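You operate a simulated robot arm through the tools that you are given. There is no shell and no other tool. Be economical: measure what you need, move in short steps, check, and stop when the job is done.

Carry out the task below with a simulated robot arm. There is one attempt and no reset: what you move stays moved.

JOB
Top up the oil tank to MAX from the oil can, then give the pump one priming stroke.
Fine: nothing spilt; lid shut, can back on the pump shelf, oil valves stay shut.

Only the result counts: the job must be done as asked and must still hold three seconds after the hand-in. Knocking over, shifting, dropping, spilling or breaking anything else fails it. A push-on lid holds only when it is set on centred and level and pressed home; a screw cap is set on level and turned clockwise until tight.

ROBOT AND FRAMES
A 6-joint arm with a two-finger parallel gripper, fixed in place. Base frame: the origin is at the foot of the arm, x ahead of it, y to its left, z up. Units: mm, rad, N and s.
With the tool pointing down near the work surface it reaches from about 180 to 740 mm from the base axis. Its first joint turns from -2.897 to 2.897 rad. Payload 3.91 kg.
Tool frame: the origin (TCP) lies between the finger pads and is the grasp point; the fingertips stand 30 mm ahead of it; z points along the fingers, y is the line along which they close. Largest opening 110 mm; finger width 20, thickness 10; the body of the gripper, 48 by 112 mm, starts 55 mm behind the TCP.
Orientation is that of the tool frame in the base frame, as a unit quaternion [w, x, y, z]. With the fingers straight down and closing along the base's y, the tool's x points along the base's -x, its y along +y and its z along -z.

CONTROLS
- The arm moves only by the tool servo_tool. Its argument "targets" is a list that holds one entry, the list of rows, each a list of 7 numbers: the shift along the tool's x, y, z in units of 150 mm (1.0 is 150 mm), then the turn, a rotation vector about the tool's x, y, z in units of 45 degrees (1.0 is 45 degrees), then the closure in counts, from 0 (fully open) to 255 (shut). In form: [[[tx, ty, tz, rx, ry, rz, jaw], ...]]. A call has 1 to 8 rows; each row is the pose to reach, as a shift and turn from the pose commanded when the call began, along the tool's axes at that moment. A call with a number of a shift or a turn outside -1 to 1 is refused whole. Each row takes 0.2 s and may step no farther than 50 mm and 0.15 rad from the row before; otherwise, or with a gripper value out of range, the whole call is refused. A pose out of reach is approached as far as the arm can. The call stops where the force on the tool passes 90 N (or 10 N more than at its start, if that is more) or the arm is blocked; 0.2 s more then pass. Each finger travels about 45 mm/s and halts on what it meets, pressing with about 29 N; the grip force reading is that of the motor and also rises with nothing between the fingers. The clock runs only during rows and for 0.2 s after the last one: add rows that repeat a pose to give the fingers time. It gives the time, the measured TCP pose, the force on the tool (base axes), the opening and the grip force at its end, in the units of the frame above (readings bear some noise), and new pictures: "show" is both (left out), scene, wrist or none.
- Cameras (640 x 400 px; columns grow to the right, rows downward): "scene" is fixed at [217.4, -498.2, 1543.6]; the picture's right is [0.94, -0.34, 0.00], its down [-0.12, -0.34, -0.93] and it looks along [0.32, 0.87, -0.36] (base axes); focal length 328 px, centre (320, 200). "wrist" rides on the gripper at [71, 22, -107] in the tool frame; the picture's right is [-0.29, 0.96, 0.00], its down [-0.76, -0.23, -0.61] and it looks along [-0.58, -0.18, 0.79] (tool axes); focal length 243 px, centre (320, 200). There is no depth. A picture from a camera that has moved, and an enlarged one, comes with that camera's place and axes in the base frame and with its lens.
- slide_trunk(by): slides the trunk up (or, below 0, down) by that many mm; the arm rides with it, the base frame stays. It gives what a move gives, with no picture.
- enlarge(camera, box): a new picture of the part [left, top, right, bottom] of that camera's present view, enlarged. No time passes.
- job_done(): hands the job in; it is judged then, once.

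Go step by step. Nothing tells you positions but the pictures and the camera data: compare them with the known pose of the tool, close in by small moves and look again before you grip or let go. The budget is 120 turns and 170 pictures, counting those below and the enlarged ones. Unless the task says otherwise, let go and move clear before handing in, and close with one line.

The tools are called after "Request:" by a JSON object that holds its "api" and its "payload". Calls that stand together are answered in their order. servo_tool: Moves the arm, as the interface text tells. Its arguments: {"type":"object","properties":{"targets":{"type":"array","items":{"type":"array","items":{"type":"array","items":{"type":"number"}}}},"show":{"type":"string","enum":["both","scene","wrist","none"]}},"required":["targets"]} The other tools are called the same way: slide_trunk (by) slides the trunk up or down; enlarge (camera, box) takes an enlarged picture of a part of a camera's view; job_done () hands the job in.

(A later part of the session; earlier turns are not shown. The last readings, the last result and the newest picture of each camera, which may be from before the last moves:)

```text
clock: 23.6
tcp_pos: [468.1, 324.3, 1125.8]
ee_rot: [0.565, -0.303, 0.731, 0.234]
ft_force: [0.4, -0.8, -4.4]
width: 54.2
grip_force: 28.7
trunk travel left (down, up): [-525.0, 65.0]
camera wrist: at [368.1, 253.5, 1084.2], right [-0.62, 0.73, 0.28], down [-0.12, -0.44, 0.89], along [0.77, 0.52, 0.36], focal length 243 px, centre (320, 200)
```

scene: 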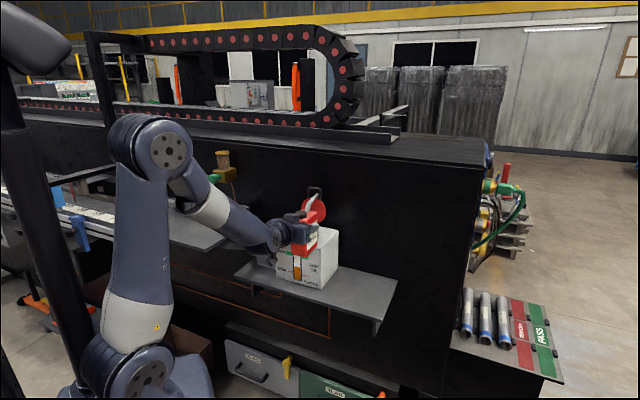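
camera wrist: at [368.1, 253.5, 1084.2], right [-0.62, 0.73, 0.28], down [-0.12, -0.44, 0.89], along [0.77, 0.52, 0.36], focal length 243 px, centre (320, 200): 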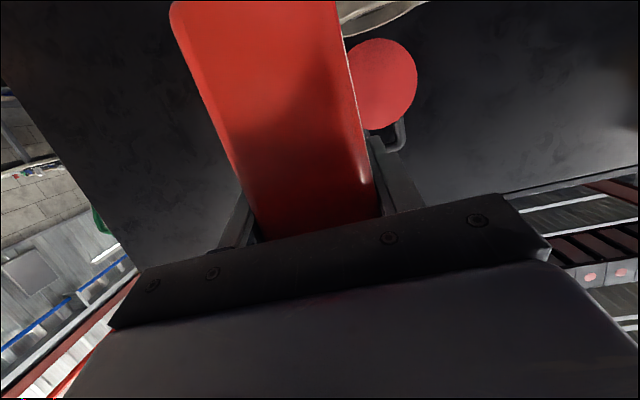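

Request:
{"api": "servo_tool", "payload": {"targets": [[[0, 0.2, 0, 0, 0, 0, 255], [0, 0.411, 0, 0, 0, 0, 255], [0.04, 0.411, 0.02, 0, 0.11, 0, 255], [0.08, 0.411, 0.044, 0, 0.22, 0, 255], [0.12, 0.411, 0.066, 0, 0.33, 0, 255], [0.156, 0.411, 0.088, 0, 0.444, 0, 255], [0.156, 0.411, 0.088, 0, 0.444, 0, 255]]]}}

Request:
{"api": "enlarge", "payload": {"camera": "scene", "box": [240, 175, 360, 290]}}

```text
clock: 25.2
tcp_pos: [431.2, 371.2, 1099.0]
ee_rot: [0.429, -0.34, 0.818, 0.179]
ft_force: [-0.4, 0.1, -4.3]
width: 53.9
grip_force: 29.4
out of reach, approached as far as the arm can: row 1, 2, 3, 4, 5
trunk travel left (down, up): [-525.0, 65.0]
camera wrist: at [326.4, 296.4, 1102.4], right [-0.56, 0.79, 0.24], down [0.12, -0.21, 0.97], along [0.82, 0.57, 0.03], focal length 243 px, centre (320, 200)
```

scene: 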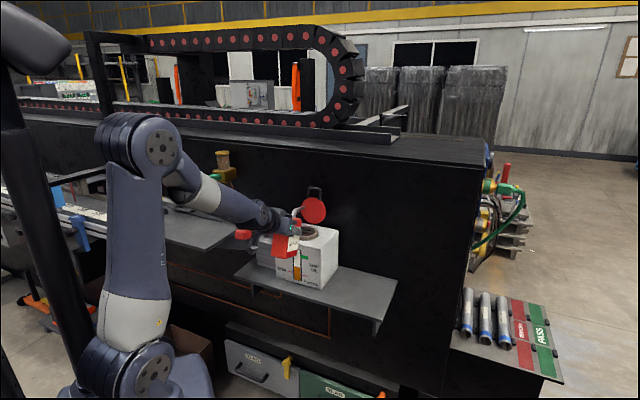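
wrist: 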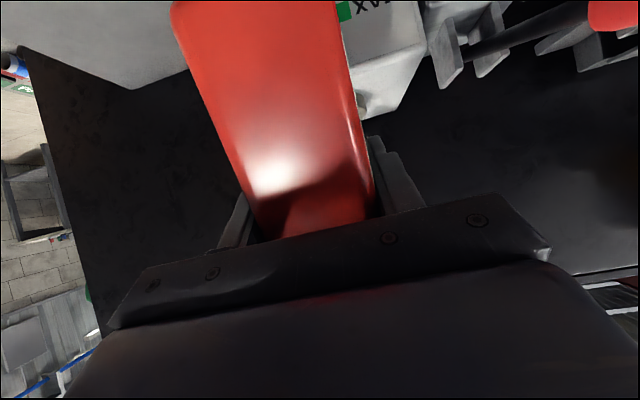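

```text
3.48 times, centred on (300, 232) of scene
camera zoom: at [217.4, -498.2, 1543.6], right [0.94, -0.34, 0.0], down [-0.12, -0.34, -0.93], along [0.32, 0.87, -0.36], focal length 1141 px, centre (390, 87)
```

zoom: 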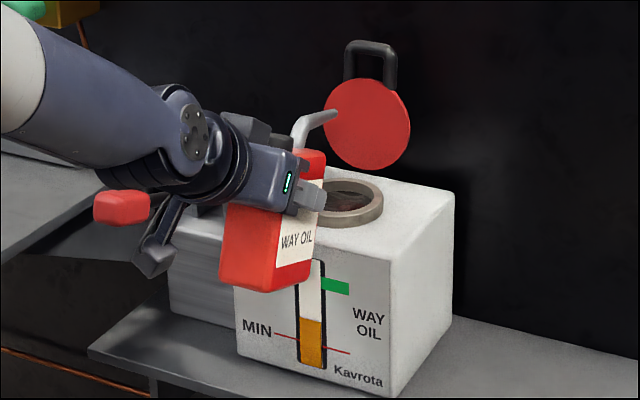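

Request:
{"api": "servo_tool", "payload": {"targets": [[[0.05, 0.01, 0.041, 0, 0.111, 0, 255], [0.1, 0.02, 0.082, 0, 0.222, 0, 255], [0.15, 0.02, 0.123, 0, 0.333, 0, 255], [0.15, 0.02, 0.123, 0, 0.333, 0, 255]]], "show": "none"}}

Request:
{"api": "enlarge", "payload": {"camera": "scene", "box": [250, 190, 350, 290]}}

```text
clock: 26.2
tcp_pos: [445.1, 352.9, 1072.9]
ee_rot: [0.401, -0.366, 0.83, 0.126]
ft_force: [-0.1, 0.0, -4.1]
width: 53.9
grip_force: 29.1
out of reach, approached as far as the arm can: row 1, 2, 3, 4
trunk travel left (down, up): [-525.0, 65.0]
```

```text
4.00 times, centred on (300, 240) of scene
camera zoom: at [217.4, -498.2, 1543.6], right [0.94, -0.34, 0.0], down [-0.12, -0.34, -0.93], along [0.32, 0.87, -0.36], focal length 1312 px, centre (400, 40)
```

zoom: 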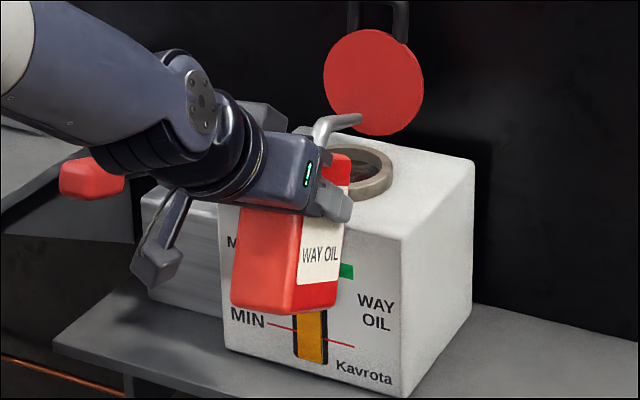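

Request:
{"api": "servo_tool", "payload": {"targets": [[[-0.008, -0.016, 0.017, -0.079, 0.019, -0.044, 255], [-0.015, -0.033, 0.034, -0.158, 0.038, -0.089, 255], [-0.023, -0.049, 0.051, -0.237, 0.056, -0.133, 255], [-0.03, -0.066, 0.068, -0.316, 0.075, -0.178, 255], [-0.038, -0.082, 0.085, -0.395, 0.094, -0.222, 255], [-0.038, -0.082, 0.085, -0.395, 0.094, -0.222, 255]]], "show": "none"}}

Request:
{"api": "enlarge", "payload": {"camera": "scene", "box": [250, 190, 350, 290]}}

```text
clock: 27.6
tcp_pos: [450.5, 353.0, 1076.6]
ee_rot: [0.412, -0.364, 0.825, 0.127]
ft_force: [-0.1, 1.0, -4.4]
width: 53.7
grip_force: 29.0
out of reach, approached as far as the arm can: row 1, 2, 3, 4, 5, 6
trunk travel left (down, up): [-525.0, 65.0]
```

```text
4.00 times, centred on (300, 240) of scene
camera zoom: at [217.4, -498.2, 1543.6], right [0.94, -0.34, 0.0], down [-0.12, -0.34, -0.93], along [0.32, 0.87, -0.36], focal length 1312 px, centre (400, 40)
```

zoom: 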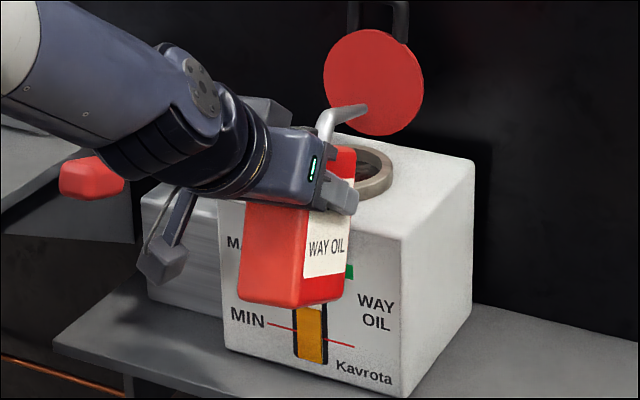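

Request:
{"api": "servo_tool", "payload": {"targets": [[[-0.044, -0.008, -0.085, -0.013, -0.13, 0.026, 255], [-0.088, -0.016, -0.17, -0.026, -0.26, 0.05, 255], [-0.132, -0.024, -0.255, -0.038, -0.39, 0.077, 255], [-0.176, -0.032, -0.34, -0.051, -0.52, 0.103, 255], [-0.176, -0.032, -0.34, -0.051, -0.52, 0.103, 255]]], "show": "scene"}}

```text
clock: 28.8
tcp_pos: [441.5, 329.5, 1132.0]
ee_rot: [0.557, -0.308, 0.735, 0.234]
ft_force: [0.9, 0.2, -4.8]
width: 53.9
grip_force: 29.5
out of reach, approached as far as the arm can: row 1, 2, 3, 4, 5
trunk travel left (down, up): [-525.0, 65.0]
```

scene: 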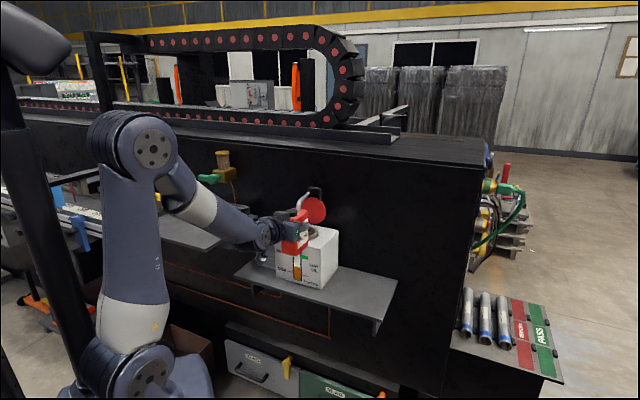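

Request:
{"api": "servo_tool", "payload": {"targets": [[[0, -0.25, 0, 0, 0, 0, 255], [0, -0.5, 0, 0, 0, 0, 255], [0, -0.75, 0, 0, 0, 0, 255], [0.02, -1.0, -0.08, 0, 0, 0, 255], [0.06, -1.0, -0.24, 0, 0, 0, 255]]], "show": "scene"}}

```text
clock: 30.0
tcp_pos: [521.8, 198.0, 1134.2]
ee_rot: [0.559, -0.306, 0.735, 0.232]
ft_force: [0.2, -0.5, -4.2]
width: 53.7
grip_force: 28.7
trunk travel left (down, up): [-525.0, 65.0]
```

scene: 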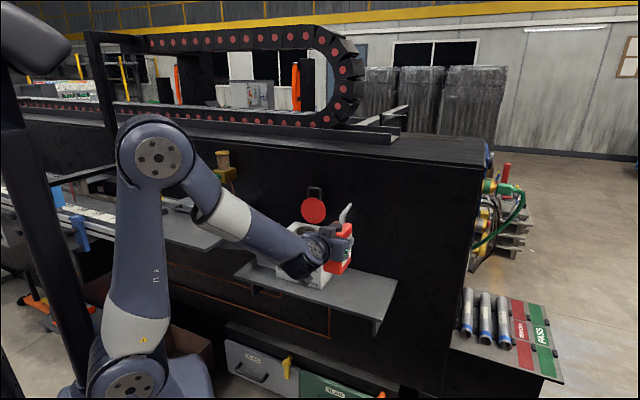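

Request:
{"api": "slide_trunk", "payload": {"by": -130}}

Request:
{"api": "servo_tool", "payload": {"targets": [[[-0.27, 0, -0.07, 0, 0, 0, 255], [-0.54, 0, -0.14, 0, 0, 0, 255], [-0.806, 0, -0.21, 0, 0, 0, 255], [-0.806, 0, -0.21, 0, 0, 0, 255]]], "show": "scene"}}

```text
clock: 31.6
tcp_pos: [522.9, 197.4, 1004.1]
ee_rot: [0.558, -0.306, 0.735, 0.232]
ft_force: [0.7, -0.3, -3.9]
width: 53.7
grip_force: 29.6
trunk travel left (down, up): [-395.0, 195.0]
```

```text
clock: 32.6
tcp_pos: [522.4, 198.8, 1129.0]
ee_rot: [0.558, -0.306, 0.735, 0.232]
ft_force: [-0.2, -0.3, -4.2]
width: 53.9
grip_force: 28.9
trunk travel left (down, up): [-395.0, 195.0]
```

scene: 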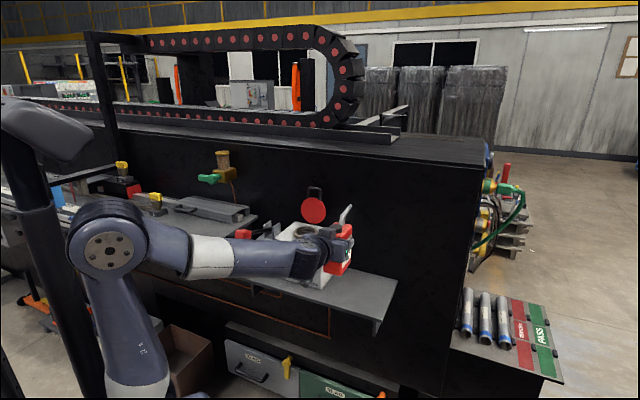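

Request:
{"api": "slide_trunk", "payload": {"by": -110}}

Request:
{"api": "servo_tool", "payload": {"targets": [[[-0.25, 0, -0.065, 0, 0, 0, 255], [-0.5, 0, -0.13, 0, 0, 0, 255], [-0.75, 0, -0.2, 0, 0, 0, 255], [-0.806, 0, -0.21, 0, 0, 0, 255], [-0.806, 0, -0.21, 0, 0, 0, 255]]], "show": "scene"}}

```text
clock: 34.0
tcp_pos: [522.2, 198.9, 1019.9]
ee_rot: [0.558, -0.307, 0.735, 0.233]
ft_force: [-0.4, 1.0, -4.8]
width: 54.0
grip_force: 29.0
trunk travel left (down, up): [-285.0, 305.0]
```

```text
clock: 35.2
tcp_pos: [523.7, 200.6, 1144.8]
ee_rot: [0.559, -0.305, 0.736, 0.231]
ft_force: [0.1, 0.7, -4.7]
width: 54.0
grip_force: 28.9
trunk travel left (down, up): [-285.0, 305.0]
```

scene: 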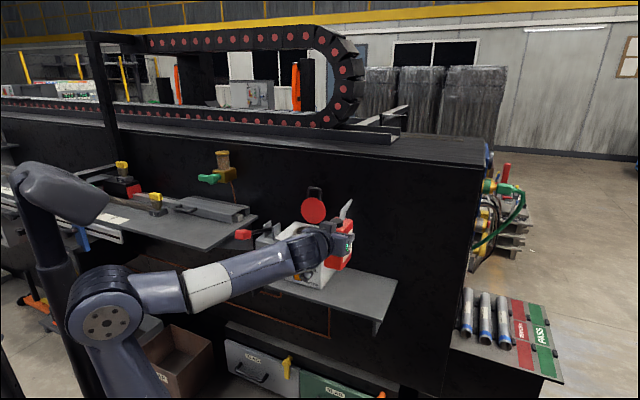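

Request:
{"api": "servo_tool", "payload": {"targets": [[[0, 0.25, 0, 0, 0, 0, 255], [0, 0.5, 0, 0, 0, 0, 255], [0, 0.75, 0, 0, 0, 0, 255], [0, 1.0, 0, 0, 0.1, 0, 255], [0, 1.0, 0, 0, 0.2, 0, 255]]], "show": "none"}}

```text
clock: 36.4
tcp_pos: [417.6, 307.4, 1145.0]
ee_rot: [0.499, -0.324, 0.777, 0.207]
ft_force: [-0.7, -0.1, -4.8]
width: 53.9
grip_force: 28.8
trunk travel left (down, up): [-285.0, 305.0]
```

Request:
{"api": "servo_tool", "payload": {"targets": [[[0.05, 0.1, 0.1, 0, 0.111, 0, 255], [0.12, 0.2, 0.25, 0, 0.222, 0, 255], [0.2, 0.26, 0.4, 0, 0.333, 0, 255], [0.269, 0.26, 0.533, 0, 0.444, 0, 255], [0.269, 0.26, 0.533, 0, 0.444, 0, 255]]], "show": "scene"}}

Request:
{"api": "enlarge", "payload": {"camera": "scene", "box": [250, 190, 350, 290]}}

```text
clock: 37.6
tcp_pos: [430.6, 374.5, 1074.9]
ee_rot: [0.357, -0.354, 0.852, 0.148]
ft_force: [0.5, -0.3, -4.0]
width: 53.7
grip_force: 28.9
trunk travel left (down, up): [-285.0, 305.0]
```

scene: 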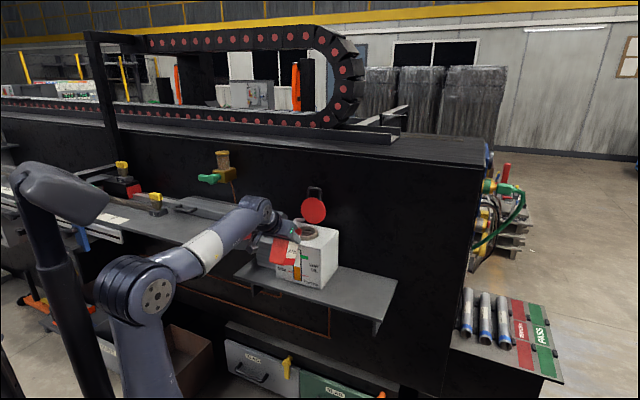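

```text
4.00 times, centred on (300, 240) of scene
camera zoom: at [217.4, -498.2, 1543.6], right [0.94, -0.34, 0.0], down [-0.12, -0.34, -0.93], along [0.32, 0.87, -0.36], focal length 1312 px, centre (400, 40)
```

zoom: 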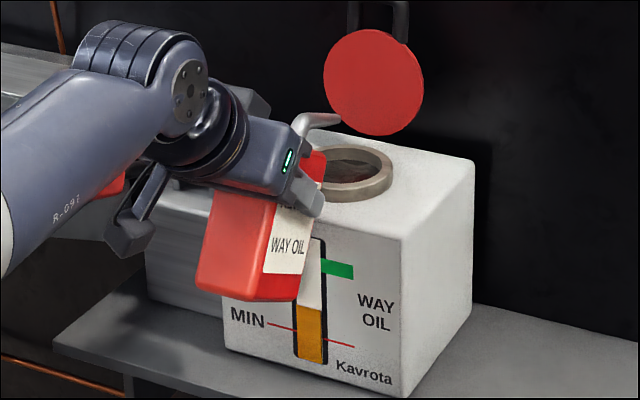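

Request:
{"api": "servo_tool", "payload": {"targets": [[[-0.007, 0, -0.005, 0, 0.111, 0, 255], [-0.013, 0, -0.009, 0, 0.222, 0, 255]]], "show": "none"}}

Request:
{"api": "enlarge", "payload": {"camera": "scene", "box": [270, 200, 350, 290]}}

```text
clock: 38.2
tcp_pos: [429.3, 374.3, 1076.1]
ee_rot: [0.281, -0.365, 0.88, 0.116]
ft_force: [-0.4, -0.3, -4.4]
width: 53.8
grip_force: 28.9
trunk travel left (down, up): [-285.0, 305.0]
```

```text
4.44 times, centred on (310, 245) of scene
camera zoom: at [217.4, -498.2, 1543.6], right [0.94, -0.34, 0.0], down [-0.12, -0.34, -0.93], along [0.32, 0.87, -0.36], focal length 1458 px, centre (364, 0)
```

zoom: 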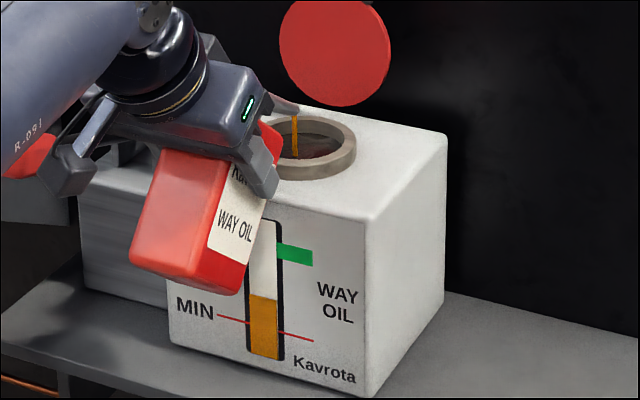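

Request:
{"api": "servo_tool", "payload": {"targets": [[[-0.022, -0.033, 0.016, 0, 0, 0, 255], [-0.022, -0.033, 0.016, 0, 0, 0, 255], [-0.022, -0.033, 0.016, 0, 0, 0, 255]]], "show": "none"}}

Request:
{"api": "enlarge", "payload": {"camera": "scene", "box": [270, 200, 350, 290]}}

```text
clock: 39.0
tcp_pos: [436.2, 373.6, 1076.3]
ee_rot: [0.282, -0.366, 0.879, 0.116]
ft_force: [-0.3, -0.1, -4.0]
width: 53.9
grip_force: 28.9
trunk travel left (down, up): [-285.0, 305.0]
```

```text
4.44 times, centred on (310, 245) of scene
camera zoom: at [217.4, -498.2, 1543.6], right [0.94, -0.34, 0.0], down [-0.12, -0.34, -0.93], along [0.32, 0.87, -0.36], focal length 1458 px, centre (364, 0)
```

zoom: 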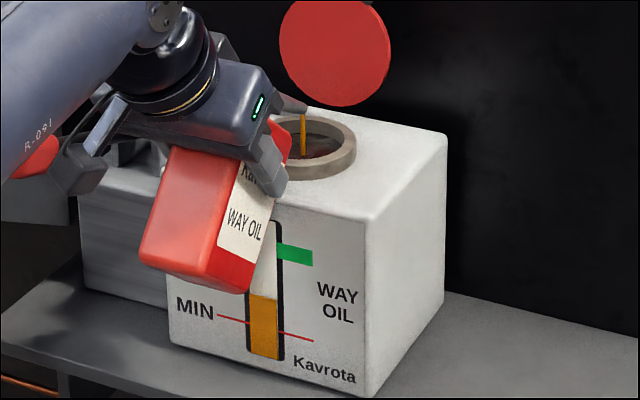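

Request:
{"api": "servo_tool", "payload": {"targets": [[[-0.043, 0, -0.043, 0, 0.155, 0, 255], [-0.043, 0, -0.043, 0, 0.155, 0, 255], [-0.043, 0, -0.043, 0, 0.155, 0, 255], [-0.043, 0, -0.043, 0, 0.155, 0, 255]]], "show": "none"}}

Request:
{"api": "enlarge", "payload": {"camera": "scene", "box": [270, 200, 350, 290]}}

```text
clock: 40.0
tcp_pos: [438.2, 375.3, 1084.5]
ee_rot: [0.228, -0.372, 0.895, 0.093]
ft_force: [-0.4, -0.1, -4.3]
width: 53.6
grip_force: 28.5
trunk travel left (down, up): [-285.0, 305.0]
```

```text
4.44 times, centred on (310, 245) of scene
camera zoom: at [217.4, -498.2, 1543.6], right [0.94, -0.34, 0.0], down [-0.12, -0.34, -0.93], along [0.32, 0.87, -0.36], focal length 1458 px, centre (364, 0)
```

zoom: 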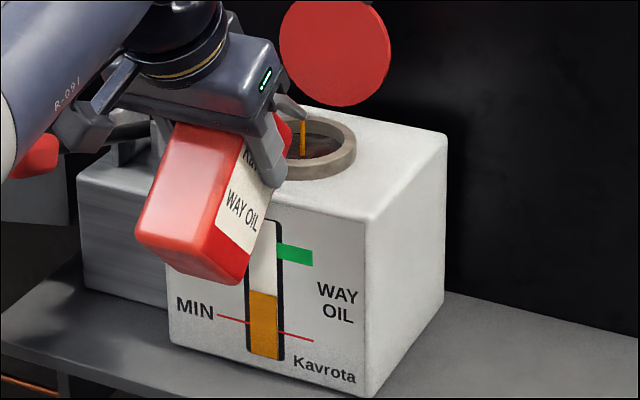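

Request:
{"api": "servo_tool", "payload": {"targets": [[[-0.063, 0, -0.065, 0, 0.178, 0, 255], [-0.063, 0, -0.065, 0, 0.178, 0, 255], [-0.063, 0, -0.065, 0, 0.178, 0, 255], [-0.063, 0, -0.065, 0, 0.178, 0, 255], [-0.063, 0, -0.065, 0, 0.178, 0, 255]]], "show": "none"}}

Request:
{"api": "enlarge", "payload": {"camera": "scene", "box": [270, 200, 350, 290]}}

```text
clock: 41.2
tcp_pos: [440.0, 376.4, 1097.8]
ee_rot: [0.164, -0.378, 0.909, 0.068]
ft_force: [-0.2, -0.9, -4.5]
width: 54.0
grip_force: 29.0
trunk travel left (down, up): [-285.0, 305.0]
```

```text
4.44 times, centred on (310, 245) of scene
camera zoom: at [217.4, -498.2, 1543.6], right [0.94, -0.34, 0.0], down [-0.12, -0.34, -0.93], along [0.32, 0.87, -0.36], focal length 1458 px, centre (364, 0)
```

zoom: 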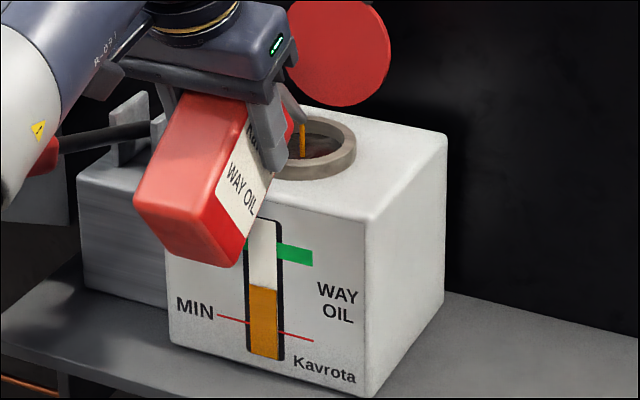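

Request:
{"api": "servo_tool", "payload": {"targets": [[[0, 0, 0, 0, 0, 0, 255], [0, 0, 0, 0, 0, 0, 255], [0, 0, 0, 0, 0, 0, 255], [0, 0, 0, 0, 0, 0, 255], [0, 0, 0, 0, 0, 0, 255], [0, 0, 0, 0, 0, 0, 255], [0, 0, 0, 0, 0, 0, 255], [0, 0, 0, 0, 0, 0, 255]]], "show": "none"}}

Request:
{"api": "enlarge", "payload": {"camera": "scene", "box": [270, 200, 350, 290]}}

```text
clock: 43.0
tcp_pos: [439.9, 377.2, 1098.0]
ee_rot: [0.165, -0.379, 0.908, 0.068]
ft_force: [1.0, -0.2, -4.4]
width: 54.0
grip_force: 28.8
trunk travel left (down, up): [-285.0, 305.0]
```

```text
4.44 times, centred on (310, 245) of scene
camera zoom: at [217.4, -498.2, 1543.6], right [0.94, -0.34, 0.0], down [-0.12, -0.34, -0.93], along [0.32, 0.87, -0.36], focal length 1458 px, centre (364, 0)
```

zoom: 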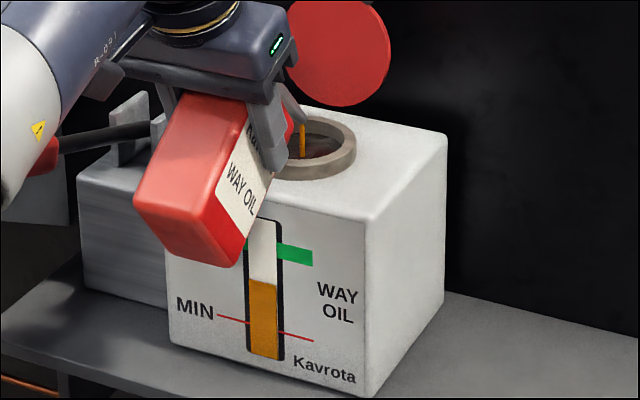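

Request:
{"api": "servo_tool", "payload": {"targets": [[[-0.047, 0, -0.05, 0, 0.111, 0, 255], [-0.094, 0, -0.1, 0, 0.222, 0, 255], [-0.094, 0, -0.1, 0, 0.222, 0, 255], [-0.094, 0, -0.1, 0, 0.222, 0, 255], [-0.094, 0, -0.1, 0, 0.222, 0, 255], [-0.094, 0, -0.1, 0, 0.222, 0, 255], [-0.094, 0, -0.1, 0, 0.222, 0, 255]]], "show": "none"}}

Request:
{"api": "enlarge", "payload": {"camera": "scene", "box": [270, 200, 350, 290]}}

```text
clock: 44.6
tcp_pos: [442.8, 381.1, 1111.9]
ee_rot: [0.086, -0.383, 0.919, 0.035]
ft_force: [-0.2, 0.3, -4.3]
width: 53.7
grip_force: 29.4
out of reach, approached as far as the arm can: row 2, 3, 4, 5, 6, 7
trunk travel left (down, up): [-285.0, 305.0]
```

```text
4.44 times, centred on (310, 245) of scene
camera zoom: at [217.4, -498.2, 1543.6], right [0.94, -0.34, 0.0], down [-0.12, -0.34, -0.93], along [0.32, 0.87, -0.36], focal length 1458 px, centre (364, 0)
```

zoom: 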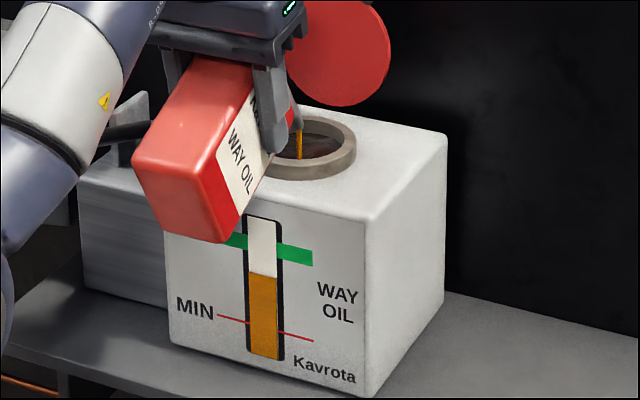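

Request:
{"api": "servo_tool", "payload": {"targets": [[[0, 0, 0, 0, 0, 0, 255], [0, 0, 0, 0, 0, 0, 255], [0, 0, 0, 0, 0, 0, 255], [0, 0, 0, 0, 0, 0, 255], [0, 0, 0, 0, 0, 0, 255], [0, 0, 0, 0, 0, 0, 255], [0, 0, 0, 0, 0, 0, 255], [0, 0, 0, 0, 0, 0, 255]]], "show": "none"}}

Request:
{"api": "enlarge", "payload": {"camera": "scene", "box": [280, 210, 340, 290]}}

```text
clock: 46.4
tcp_pos: [443.4, 381.0, 1111.5]
ee_rot: [0.086, -0.383, 0.919, 0.035]
ft_force: [0.0, 0.1, -3.9]
width: 53.8
grip_force: 29.1
trunk travel left (down, up): [-285.0, 305.0]
```

```text
5.00 times, centred on (310, 250) of scene
camera zoom: at [217.4, -498.2, 1543.6], right [0.94, -0.34, 0.0], down [-0.12, -0.34, -0.93], along [0.32, 0.87, -0.36], focal length 1640 px, centre (370, -50)
```

zoom: 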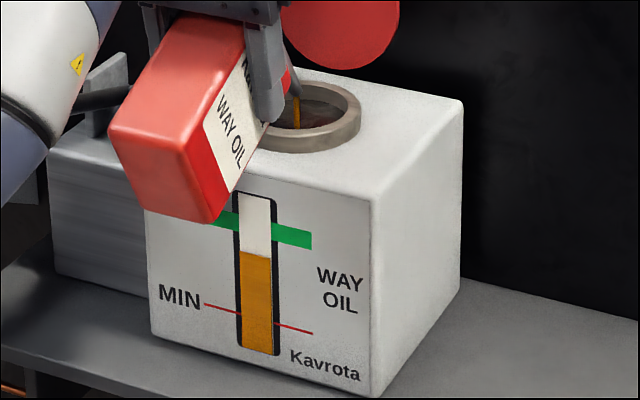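

Request:
{"api": "servo_tool", "payload": {"targets": [[[0, 0, 0, 0, 0, 0, 255], [0, 0, 0, 0, 0, 0, 255], [0, 0, 0, 0, 0, 0, 255], [0, 0, 0, 0, 0, 0, 255], [0, 0, 0, 0, 0, 0, 255], [0, 0, 0, 0, 0, 0, 255], [0, 0, 0, 0, 0, 0, 255], [0, 0, 0, 0, 0, 0, 255]]], "show": "none"}}

Request:
{"api": "enlarge", "payload": {"camera": "scene", "box": [280, 210, 340, 290]}}

```text
clock: 48.2
tcp_pos: [443.5, 380.0, 1112.5]
ee_rot: [0.086, -0.382, 0.919, 0.035]
ft_force: [0.3, 0.7, -4.8]
width: 53.8
grip_force: 28.5
trunk travel left (down, up): [-285.0, 305.0]
```

```text
5.00 times, centred on (310, 250) of scene
camera zoom: at [217.4, -498.2, 1543.6], right [0.94, -0.34, 0.0], down [-0.12, -0.34, -0.93], along [0.32, 0.87, -0.36], focal length 1640 px, centre (370, -50)
```

zoom: 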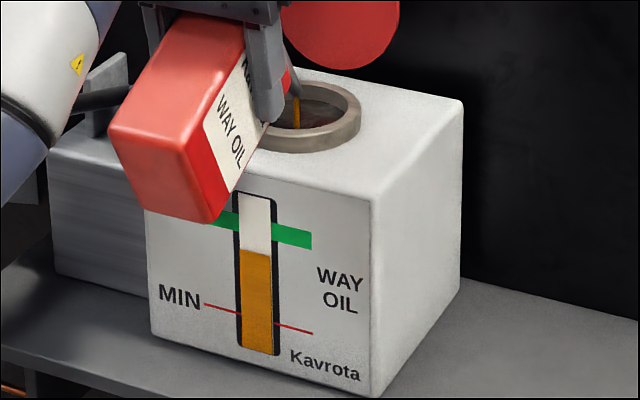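

Request:
{"api": "servo_tool", "payload": {"targets": [[[0, 0, 0, 0, 0, 0, 255], [0, 0, 0, 0, 0, 0, 255], [0, 0, 0, 0, 0, 0, 255], [0, 0, 0, 0, 0, 0, 255], [0, 0, 0, 0, 0, 0, 255], [0, 0, 0, 0, 0, 0, 255], [0, 0, 0, 0, 0, 0, 255], [0, 0, 0, 0, 0, 0, 255]]], "show": "none"}}

Request:
{"api": "enlarge", "payload": {"camera": "scene", "box": [280, 210, 340, 290]}}

```text
clock: 50.0
tcp_pos: [444.3, 381.3, 1112.3]
ee_rot: [0.086, -0.383, 0.919, 0.035]
ft_force: [-0.5, 0.5, -5.3]
width: 54.0
grip_force: 29.0
trunk travel left (down, up): [-285.0, 305.0]
```

```text
5.00 times, centred on (310, 250) of scene
camera zoom: at [217.4, -498.2, 1543.6], right [0.94, -0.34, 0.0], down [-0.12, -0.34, -0.93], along [0.32, 0.87, -0.36], focal length 1640 px, centre (370, -50)
```

zoom: 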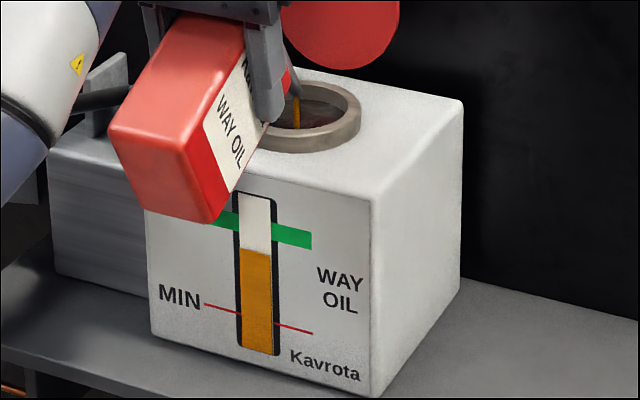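

Request:
{"api": "servo_tool", "payload": {"targets": [[[0.033, 0, 0.048, 0, -0.138, 0, 255], [0.066, 0, 0.096, 0, -0.276, 0, 255], [0.1, 0, 0.144, 0, -0.413, 0, 255], [0.131, 0, 0.192, 0, -0.551, 0, 255], [0.131, 0, 0.192, 0, -0.551, 0, 255]]], "show": "none"}}

Request:
{"api": "enlarge", "payload": {"camera": "scene", "box": [270, 200, 350, 290]}}

```text
clock: 51.2
tcp_pos: [432.8, 369.9, 1080.7]
ee_rot: [0.28, -0.365, 0.88, 0.115]
ft_force: [0.8, 0.7, -3.9]
width: 53.9
grip_force: 28.8
trunk travel left (down, up): [-285.0, 305.0]
```

```text
4.44 times, centred on (310, 245) of scene
camera zoom: at [217.4, -498.2, 1543.6], right [0.94, -0.34, 0.0], down [-0.12, -0.34, -0.93], along [0.32, 0.87, -0.36], focal length 1458 px, centre (364, 0)
```

zoom: 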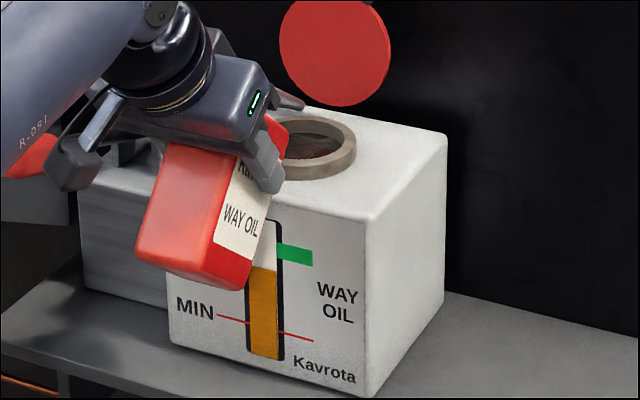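

Request:
{"api": "slide_trunk", "payload": {"by": 150}}

Request:
{"api": "servo_tool", "payload": {"targets": [[[0.14, 0, 0.2, 0, 0, 0, 255], [0.28, 0, 0.4, 0, 0, 0, 255], [0.42, 0, 0.6, 0, 0, 0, 255], [0.56, 0, 0.8, 0, 0, 0, 255], [0.56, 0, 0.8, 0, 0, 0, 255]]], "show": "scene"}}

```text
clock: 53.0
tcp_pos: [433.9, 370.9, 1232.2]
ee_rot: [0.28, -0.366, 0.88, 0.116]
ft_force: [0.5, 0.7, -3.9]
width: 54.1
grip_force: 29.1
trunk travel left (down, up): [-435.0, 155.0]
```

```text
clock: 54.1
tcp_pos: [434.6, 371.7, 1085.8]
ee_rot: [0.28, -0.366, 0.88, 0.115]
ft_force: [0.5, -0.9, -4.2]
width: 53.9
grip_force: 29.4
trunk travel left (down, up): [-435.0, 155.0]
```

scene: 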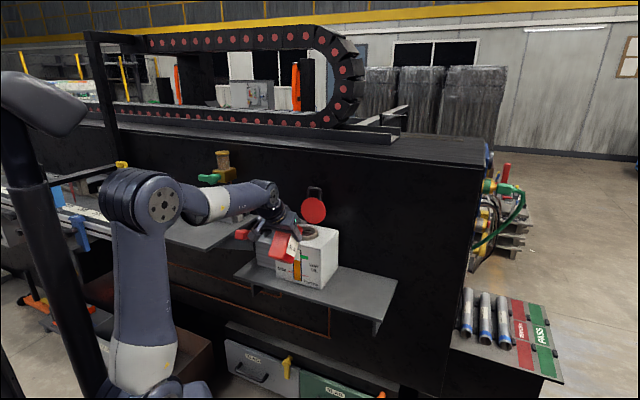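

Request:
{"api": "servo_tool", "payload": {"targets": [[[-0.016, 0.01, -0.005, 0, 0.127, 0, 255], [-0.032, 0.02, -0.009, 0, 0.26, 0, 255], [-0.1, 0.02, -0.053, 0, 0.405, 0, 255], [-0.178, 0.02, -0.104, 0, 0.551, 0, 255], [-0.261, 0.02, -0.136, 0, 0.705, 0, 255], [-0.261, 0.02, -0.136, 0, 0.705, 0, 255], [-0.261, 0.02, -0.136, 0, 0.705, 0, 255]]], "show": "none"}}

Request:
{"api": "enlarge", "payload": {"camera": "scene", "box": [280, 210, 340, 290]}}

```text
clock: 55.8
tcp_pos: [445.0, 387.7, 1123.4]
ee_rot: [0.029, -0.385, 0.922, 0.011]
ft_force: [-0.7, -0.1, -4.5]
width: 53.6
grip_force: 28.5
trunk travel left (down, up): [-435.0, 155.0]
```

```text
5.00 times, centred on (310, 250) of scene
camera zoom: at [217.4, -498.2, 1543.6], right [0.94, -0.34, 0.0], down [-0.12, -0.34, -0.93], along [0.32, 0.87, -0.36], focal length 1640 px, centre (370, -50)
```

zoom: 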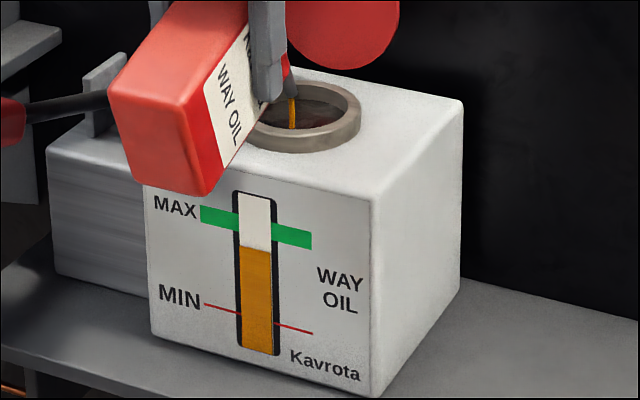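

Request:
{"api": "servo_tool", "payload": {"targets": [[[0, 0, 0, 0, 0, 0, 255], [0, 0, 0, 0, 0, 0, 255], [0, 0, 0, 0, 0, 0, 255], [0, 0, 0, 0, 0, 0, 255], [0, 0, 0, 0, 0, 0, 255], [0, 0, 0, 0, 0, 0, 255], [0, 0, 0, 0, 0, 0, 255]]], "show": "none"}}

Request:
{"api": "enlarge", "payload": {"camera": "scene", "box": [280, 210, 340, 290]}}

```text
clock: 57.4
tcp_pos: [446.9, 385.7, 1123.7]
ee_rot: [0.03, -0.384, 0.923, 0.011]
ft_force: [0.0, -0.3, -3.6]
width: 53.6
grip_force: 29.2
trunk travel left (down, up): [-435.0, 155.0]
```

```text
5.00 times, centred on (310, 250) of scene
camera zoom: at [217.4, -498.2, 1543.6], right [0.94, -0.34, 0.0], down [-0.12, -0.34, -0.93], along [0.32, 0.87, -0.36], focal length 1640 px, centre (370, -50)
```

zoom: 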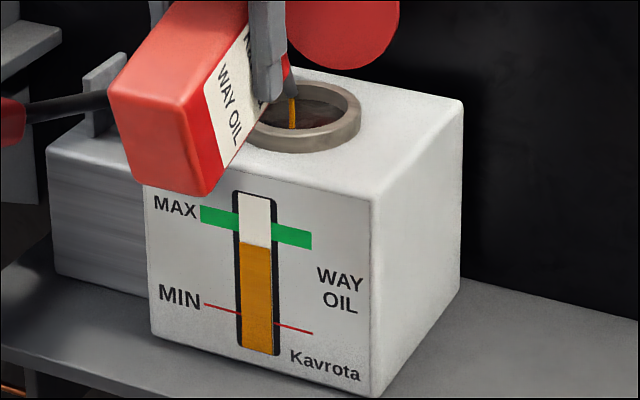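

Request:
{"api": "servo_tool", "payload": {"targets": [[[-0.086, 0, -0.091, 0, 0.182, 0, 255], [-0.086, 0, -0.091, 0, 0.182, 0, 255], [-0.086, 0, -0.091, 0, 0.182, 0, 255], [-0.086, 0, -0.091, 0, 0.182, 0, 255], [-0.086, 0, -0.091, 0, 0.182, 0, 255]]], "show": "none"}}

Request:
{"api": "enlarge", "payload": {"camera": "scene", "box": [280, 210, 340, 290]}}

```text
clock: 58.5
tcp_pos: [455.8, 396.3, 1138.5]
ee_rot: [-0.036, -0.384, 0.922, -0.016]
ft_force: [-0.9, -0.3, -4.2]
width: 54.0
grip_force: 29.3
trunk travel left (down, up): [-435.0, 155.0]
```

```text
5.00 times, centred on (310, 250) of scene
camera zoom: at [217.4, -498.2, 1543.6], right [0.94, -0.34, 0.0], down [-0.12, -0.34, -0.93], along [0.32, 0.87, -0.36], focal length 1640 px, centre (370, -50)
```

zoom: 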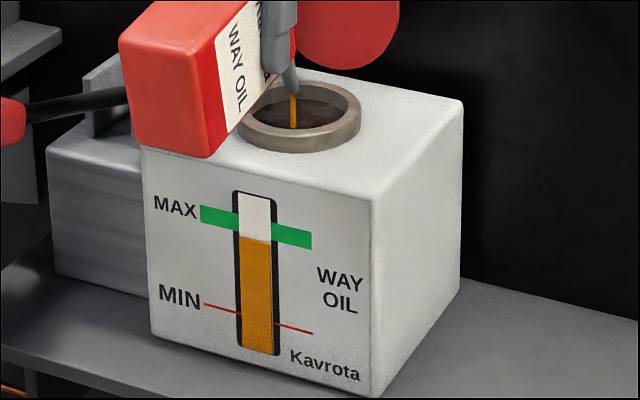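

Request:
{"api": "servo_tool", "payload": {"targets": [[[0, 0, 0, 0, 0, 0, 255], [0, 0, 0, 0, 0, 0, 255], [0, 0, 0, 0, 0, 0, 255], [0, 0, 0, 0, 0, 0, 255], [0, 0, 0, 0, 0, 0, 255], [0, 0, 0, 0, 0, 0, 255], [0, 0, 0, 0, 0, 0, 255]]], "show": "none"}}

Request:
{"api": "enlarge", "payload": {"camera": "scene", "box": [290, 242, 314, 262]}}

```text
clock: 60.1
tcp_pos: [455.1, 396.9, 1138.0]
ee_rot: [-0.036, -0.384, 0.922, -0.016]
ft_force: [0.3, -0.6, -4.8]
width: 53.8
grip_force: 28.6
trunk travel left (down, up): [-435.0, 155.0]
```

```text
16.00 times, centred on (302, 252) of scene
camera zoom: at [217.4, -498.2, 1543.6], right [0.94, -0.34, 0.0], down [-0.12, -0.34, -0.93], along [0.32, 0.87, -0.36], focal length 5248 px, centre (608, -632)
```

zoom: 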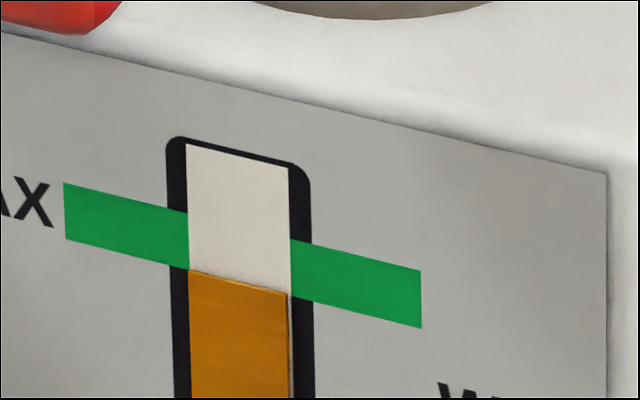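

Request:
{"api": "servo_tool", "payload": {"targets": [[[-0.066, 0, -0.081, 0, 0.167, 0, 255], [-0.066, 0, -0.081, 0, 0.167, 0, 255], [-0.066, 0, -0.081, 0, 0.167, 0, 255], [-0.066, 0, -0.081, 0, 0.167, 0, 255], [-0.066, 0, -0.081, 0, 0.167, 0, 255]]], "show": "scene"}}

Request:
{"api": "enlarge", "payload": {"camera": "scene", "box": [290, 242, 314, 262]}}

```text
clock: 61.4
tcp_pos: [438.1, 380.8, 1112.5]
ee_rot: [-0.096, -0.383, 0.918, -0.041]
ft_force: [1.3, 10.4, -3.3]
width: 53.7
grip_force: 29.0
out of reach, approached as far as the arm can: row 1, 2, 3, 4, 5
trunk travel left (down, up): [-435.0, 155.0]
```

scene: 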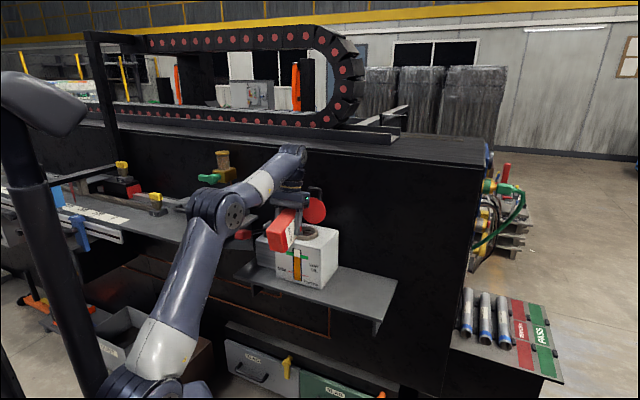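

```text
16.00 times, centred on (302, 252) of scene
camera zoom: at [217.4, -498.2, 1543.6], right [0.94, -0.34, 0.0], down [-0.12, -0.34, -0.93], along [0.32, 0.87, -0.36], focal length 5248 px, centre (608, -632)
```

zoom: 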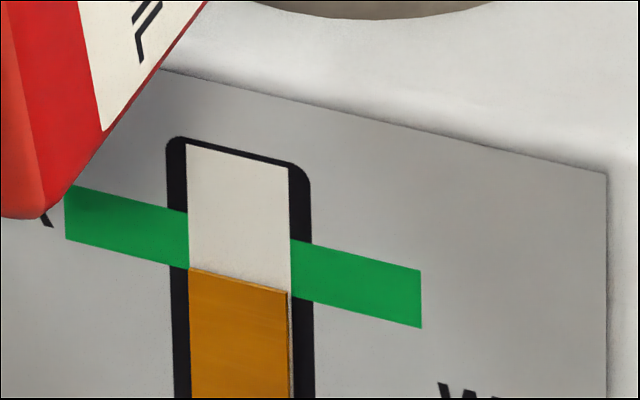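

Request:
{"api": "servo_tool", "payload": {"targets": [[[-0.045, 0, -0.06, 0, -0.074, 0, 255], [-0.07, 0, -0.12, 0, -0.148, 0, 255], [-0.093, 0, -0.173, 0, -0.222, 0, 255]]], "show": "scene"}}

Request:
{"api": "enlarge", "payload": {"camera": "scene", "box": [280, 210, 340, 290]}}

```text
clock: 62.1
tcp_pos: [451.0, 393.8, 1136.8]
ee_rot: [-0.016, -0.383, 0.923, -0.008]
ft_force: [0.0, -0.8, -5.2]
width: 53.6
grip_force: 28.9
trunk travel left (down, up): [-435.0, 155.0]
```

scene: 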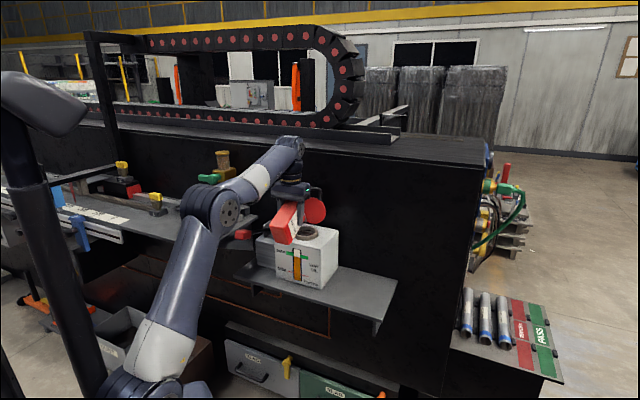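

```text
5.00 times, centred on (310, 250) of scene
camera zoom: at [217.4, -498.2, 1543.6], right [0.94, -0.34, 0.0], down [-0.12, -0.34, -0.93], along [0.32, 0.87, -0.36], focal length 1640 px, centre (370, -50)
```

zoom: 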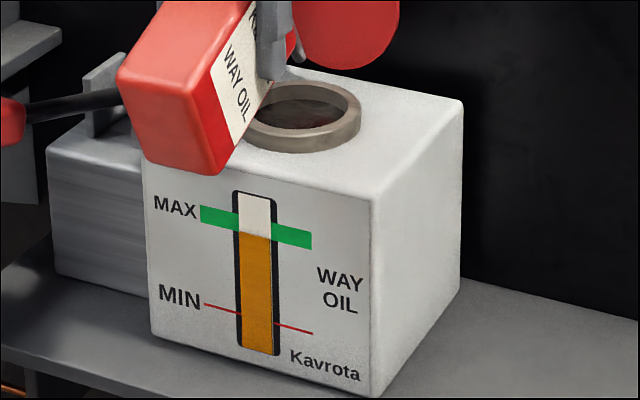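

Request:
{"api": "enlarge", "payload": {"camera": "scene", "box": [290, 242, 314, 262]}}

Request:
{"api": "enlarge", "payload": {"camera": "scene", "box": [260, 180, 340, 245]}}

```text
16.00 times, centred on (302, 252) of scene
camera zoom: at [217.4, -498.2, 1543.6], right [0.94, -0.34, 0.0], down [-0.12, -0.34, -0.93], along [0.32, 0.87, -0.36], focal length 5248 px, centre (608, -632)
```

zoom: 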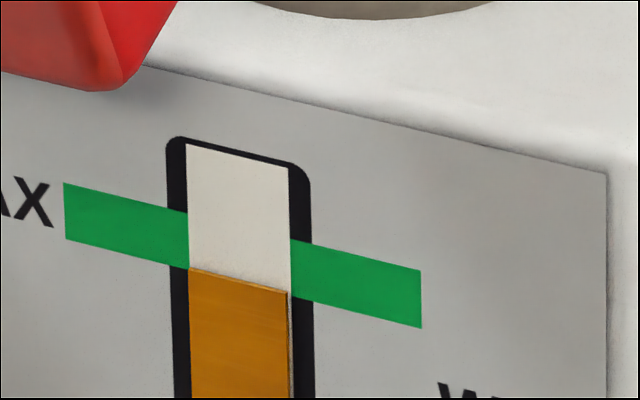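

```text
6.15 times, centred on (300, 212) of scene
camera zoom: at [217.4, -498.2, 1543.6], right [0.94, -0.34, 0.0], down [-0.12, -0.34, -0.93], along [0.32, 0.87, -0.36], focal length 2018 px, centre (443, 123)
```

zoom: 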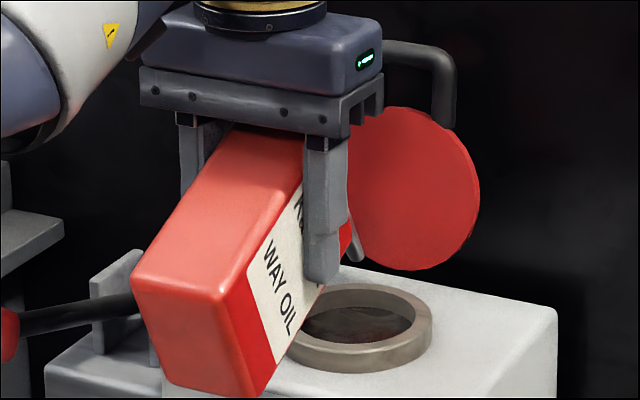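

Request:
{"api": "servo_tool", "payload": {"targets": [[[0.034, 0, 0.077, 0, -0.136, 0, 255], [0.068, 0, 0.154, 0, -0.271, 0, 255], [0.103, 0, 0.231, 0, -0.407, 0, 255], [0.137, 0, 0.308, 0, -0.542, 0, 255], [0.171, 0, 0.375, 0, -0.678, 0, 255], [0.171, 0, 0.375, 0, -0.678, 0, 255]]], "show": "none"}}

Request:
{"api": "enlarge", "payload": {"camera": "scene", "box": [250, 180, 350, 290]}}

```text
clock: 63.5
tcp_pos: [431.9, 373.2, 1079.7]
ee_rot: [0.227, -0.373, 0.895, 0.094]
ft_force: [0.0, 0.3, -3.8]
width: 54.0
grip_force: 28.7
trunk travel left (down, up): [-435.0, 155.0]
```

```text
3.64 times, centred on (300, 235) of scene
camera zoom: at [217.4, -498.2, 1543.6], right [0.94, -0.34, 0.0], down [-0.12, -0.34, -0.93], along [0.32, 0.87, -0.36], focal length 1193 px, centre (393, 73)
```

zoom: 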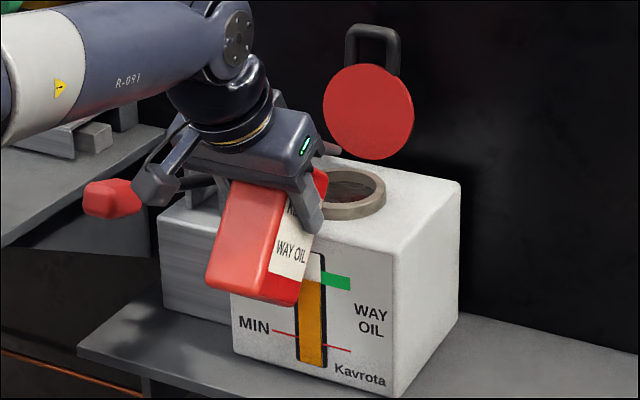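

Request:
{"api": "slide_trunk", "payload": {"by": 150}}

Request:
{"api": "servo_tool", "payload": {"targets": [[[0.119, 0, 0.22, 0, 0, 0, 255], [0.238, 0, 0.44, 0, 0, 0, 255], [0.357, 0, 0.66, 0, 0, 0, 255], [0.476, 0, 0.87, 0, 0, 0, 255], [0.476, 0, 0.87, 0, 0, 0, 255]]], "show": "scene"}}

```text
clock: 65.3
tcp_pos: [432.6, 374.2, 1229.5]
ee_rot: [0.227, -0.372, 0.895, 0.093]
ft_force: [0.7, 0.1, -3.8]
width: 53.8
grip_force: 29.3
trunk travel left (down, up): [-585.0, 5.0]
```

```text
clock: 66.5
tcp_pos: [430.9, 373.4, 1080.3]
ee_rot: [0.227, -0.372, 0.895, 0.092]
ft_force: [0.2, 0.1, -3.8]
width: 54.0
grip_force: 28.8
trunk travel left (down, up): [-585.0, 5.0]
```

scene: 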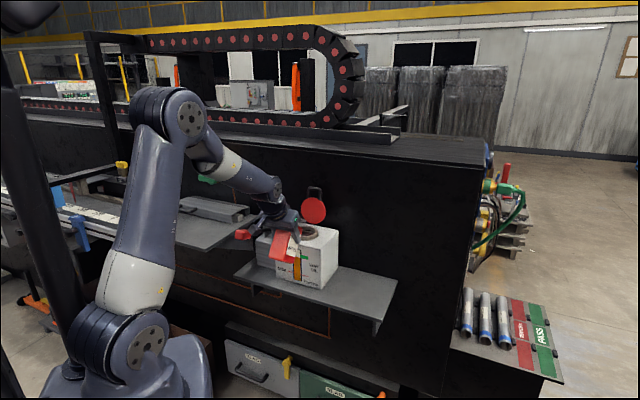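

Request:
{"api": "servo_tool", "payload": {"targets": [[[-0.02, 0, -0.015, 0, 0.111, 0, 255], [-0.047, 0, -0.035, 0, 0.222, 0, 255], [-0.095, 0, -0.08, 0, 0.333, 0, 255], [-0.144, 0, -0.127, 0, 0.444, 0, 255], [-0.2, 0, -0.163, 0, 0.556, 0, 255], [-0.255, 0, -0.199, 0, 0.667, 0, 255], [-0.316, 0, -0.224, 0, 0.778, 0, 255], [-0.377, 0, -0.248, 0, 0.889, 0, 255]]], "show": "none"}}

Request:
{"api": "enlarge", "payload": {"camera": "scene", "box": [260, 180, 340, 270]}}

Request:
{"api": "enlarge", "payload": {"camera": "scene", "box": [290, 242, 314, 262]}}

```text
clock: 68.3
tcp_pos: [454.1, 395.2, 1141.4]
ee_rot: [-0.095, -0.382, 0.918, -0.041]
ft_force: [0.9, 0.5, -4.7]
width: 54.0
grip_force: 29.4
trunk travel left (down, up): [-585.0, 5.0]
```

```text
4.44 times, centred on (300, 225) of scene
camera zoom: at [217.4, -498.2, 1543.6], right [0.94, -0.34, 0.0], down [-0.12, -0.34, -0.93], along [0.32, 0.87, -0.36], focal length 1458 px, centre (409, 89)
```

zoom: 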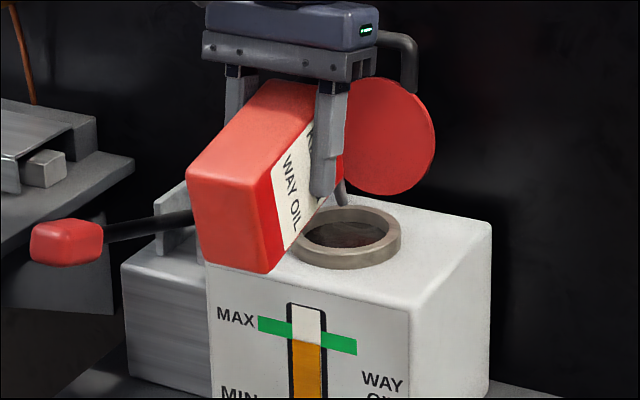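

```text
16.00 times, centred on (302, 252) of scene
camera zoom: at [217.4, -498.2, 1543.6], right [0.94, -0.34, 0.0], down [-0.12, -0.34, -0.93], along [0.32, 0.87, -0.36], focal length 5248 px, centre (608, -632)
```

zoom: 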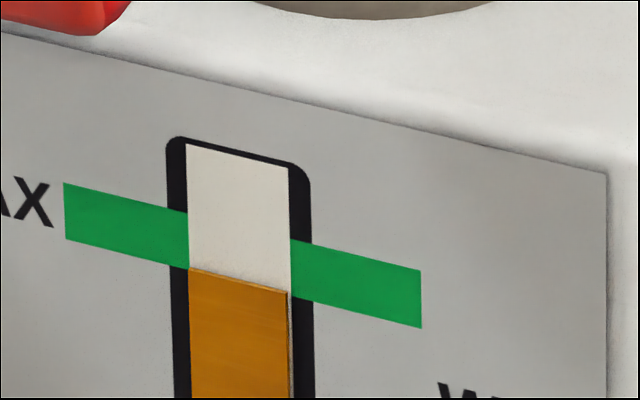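

Request:
{"api": "servo_tool", "payload": {"targets": [[[-0.033, 0, -0.039, 0, 0.089, 0, 255], [-0.066, 0, -0.079, 0, 0.178, 0, 255]]], "show": "none"}}

Request:
{"api": "enlarge", "payload": {"camera": "scene", "box": [260, 180, 340, 270]}}

```text
clock: 68.9
tcp_pos: [463.4, 404.6, 1150.4]
ee_rot: [-0.158, -0.378, 0.91, -0.066]
ft_force: [0.0, -0.7, -4.8]
width: 53.8
grip_force: 29.2
trunk travel left (down, up): [-585.0, 5.0]
```

```text
4.44 times, centred on (300, 225) of scene
camera zoom: at [217.4, -498.2, 1543.6], right [0.94, -0.34, 0.0], down [-0.12, -0.34, -0.93], along [0.32, 0.87, -0.36], focal length 1458 px, centre (409, 89)
```

zoom: 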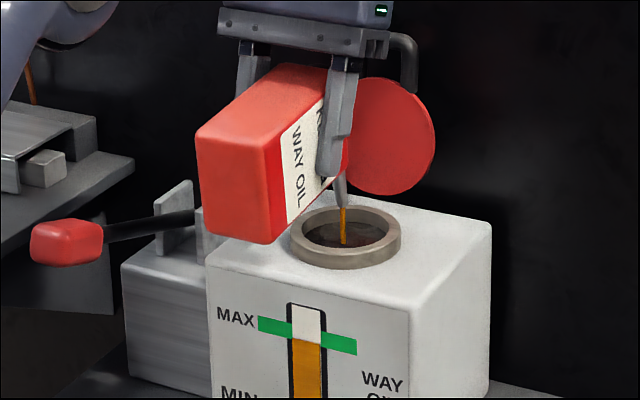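

Oil is flowing again, centred in the neck. I hold this tilt and watch the gauge.

Request:
{"api": "servo_tool", "payload": {"targets": [[[0, 0, 0, 0, 0, 0, 255], [0, 0, 0, 0, 0, 0, 255], [0, 0, 0, 0, 0, 0, 255], [0, 0, 0, 0, 0, 0, 255], [0, 0, 0, 0, 0, 0, 255], [0, 0, 0, 0, 0, 0, 255]]], "show": "none"}}

Request:
{"api": "enlarge", "payload": {"camera": "scene", "box": [290, 242, 314, 262]}}

```text
clock: 70.3
tcp_pos: [462.5, 404.3, 1148.6]
ee_rot: [-0.157, -0.378, 0.91, -0.066]
ft_force: [-0.8, 0.6, -4.5]
width: 54.0
grip_force: 29.2
trunk travel left (down, up): [-585.0, 5.0]
```

```text
16.00 times, centred on (302, 252) of scene
camera zoom: at [217.4, -498.2, 1543.6], right [0.94, -0.34, 0.0], down [-0.12, -0.34, -0.93], along [0.32, 0.87, -0.36], focal length 5248 px, centre (608, -632)
```

zoom: 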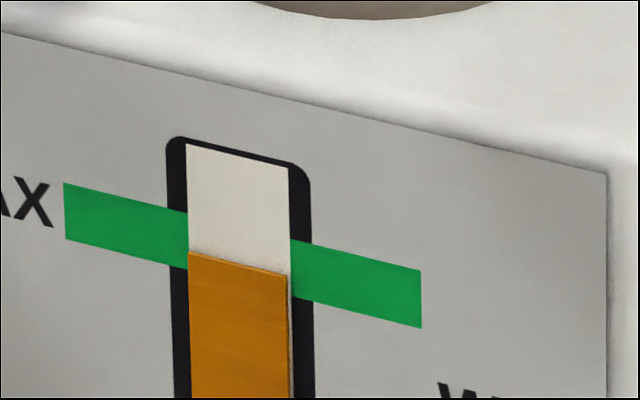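

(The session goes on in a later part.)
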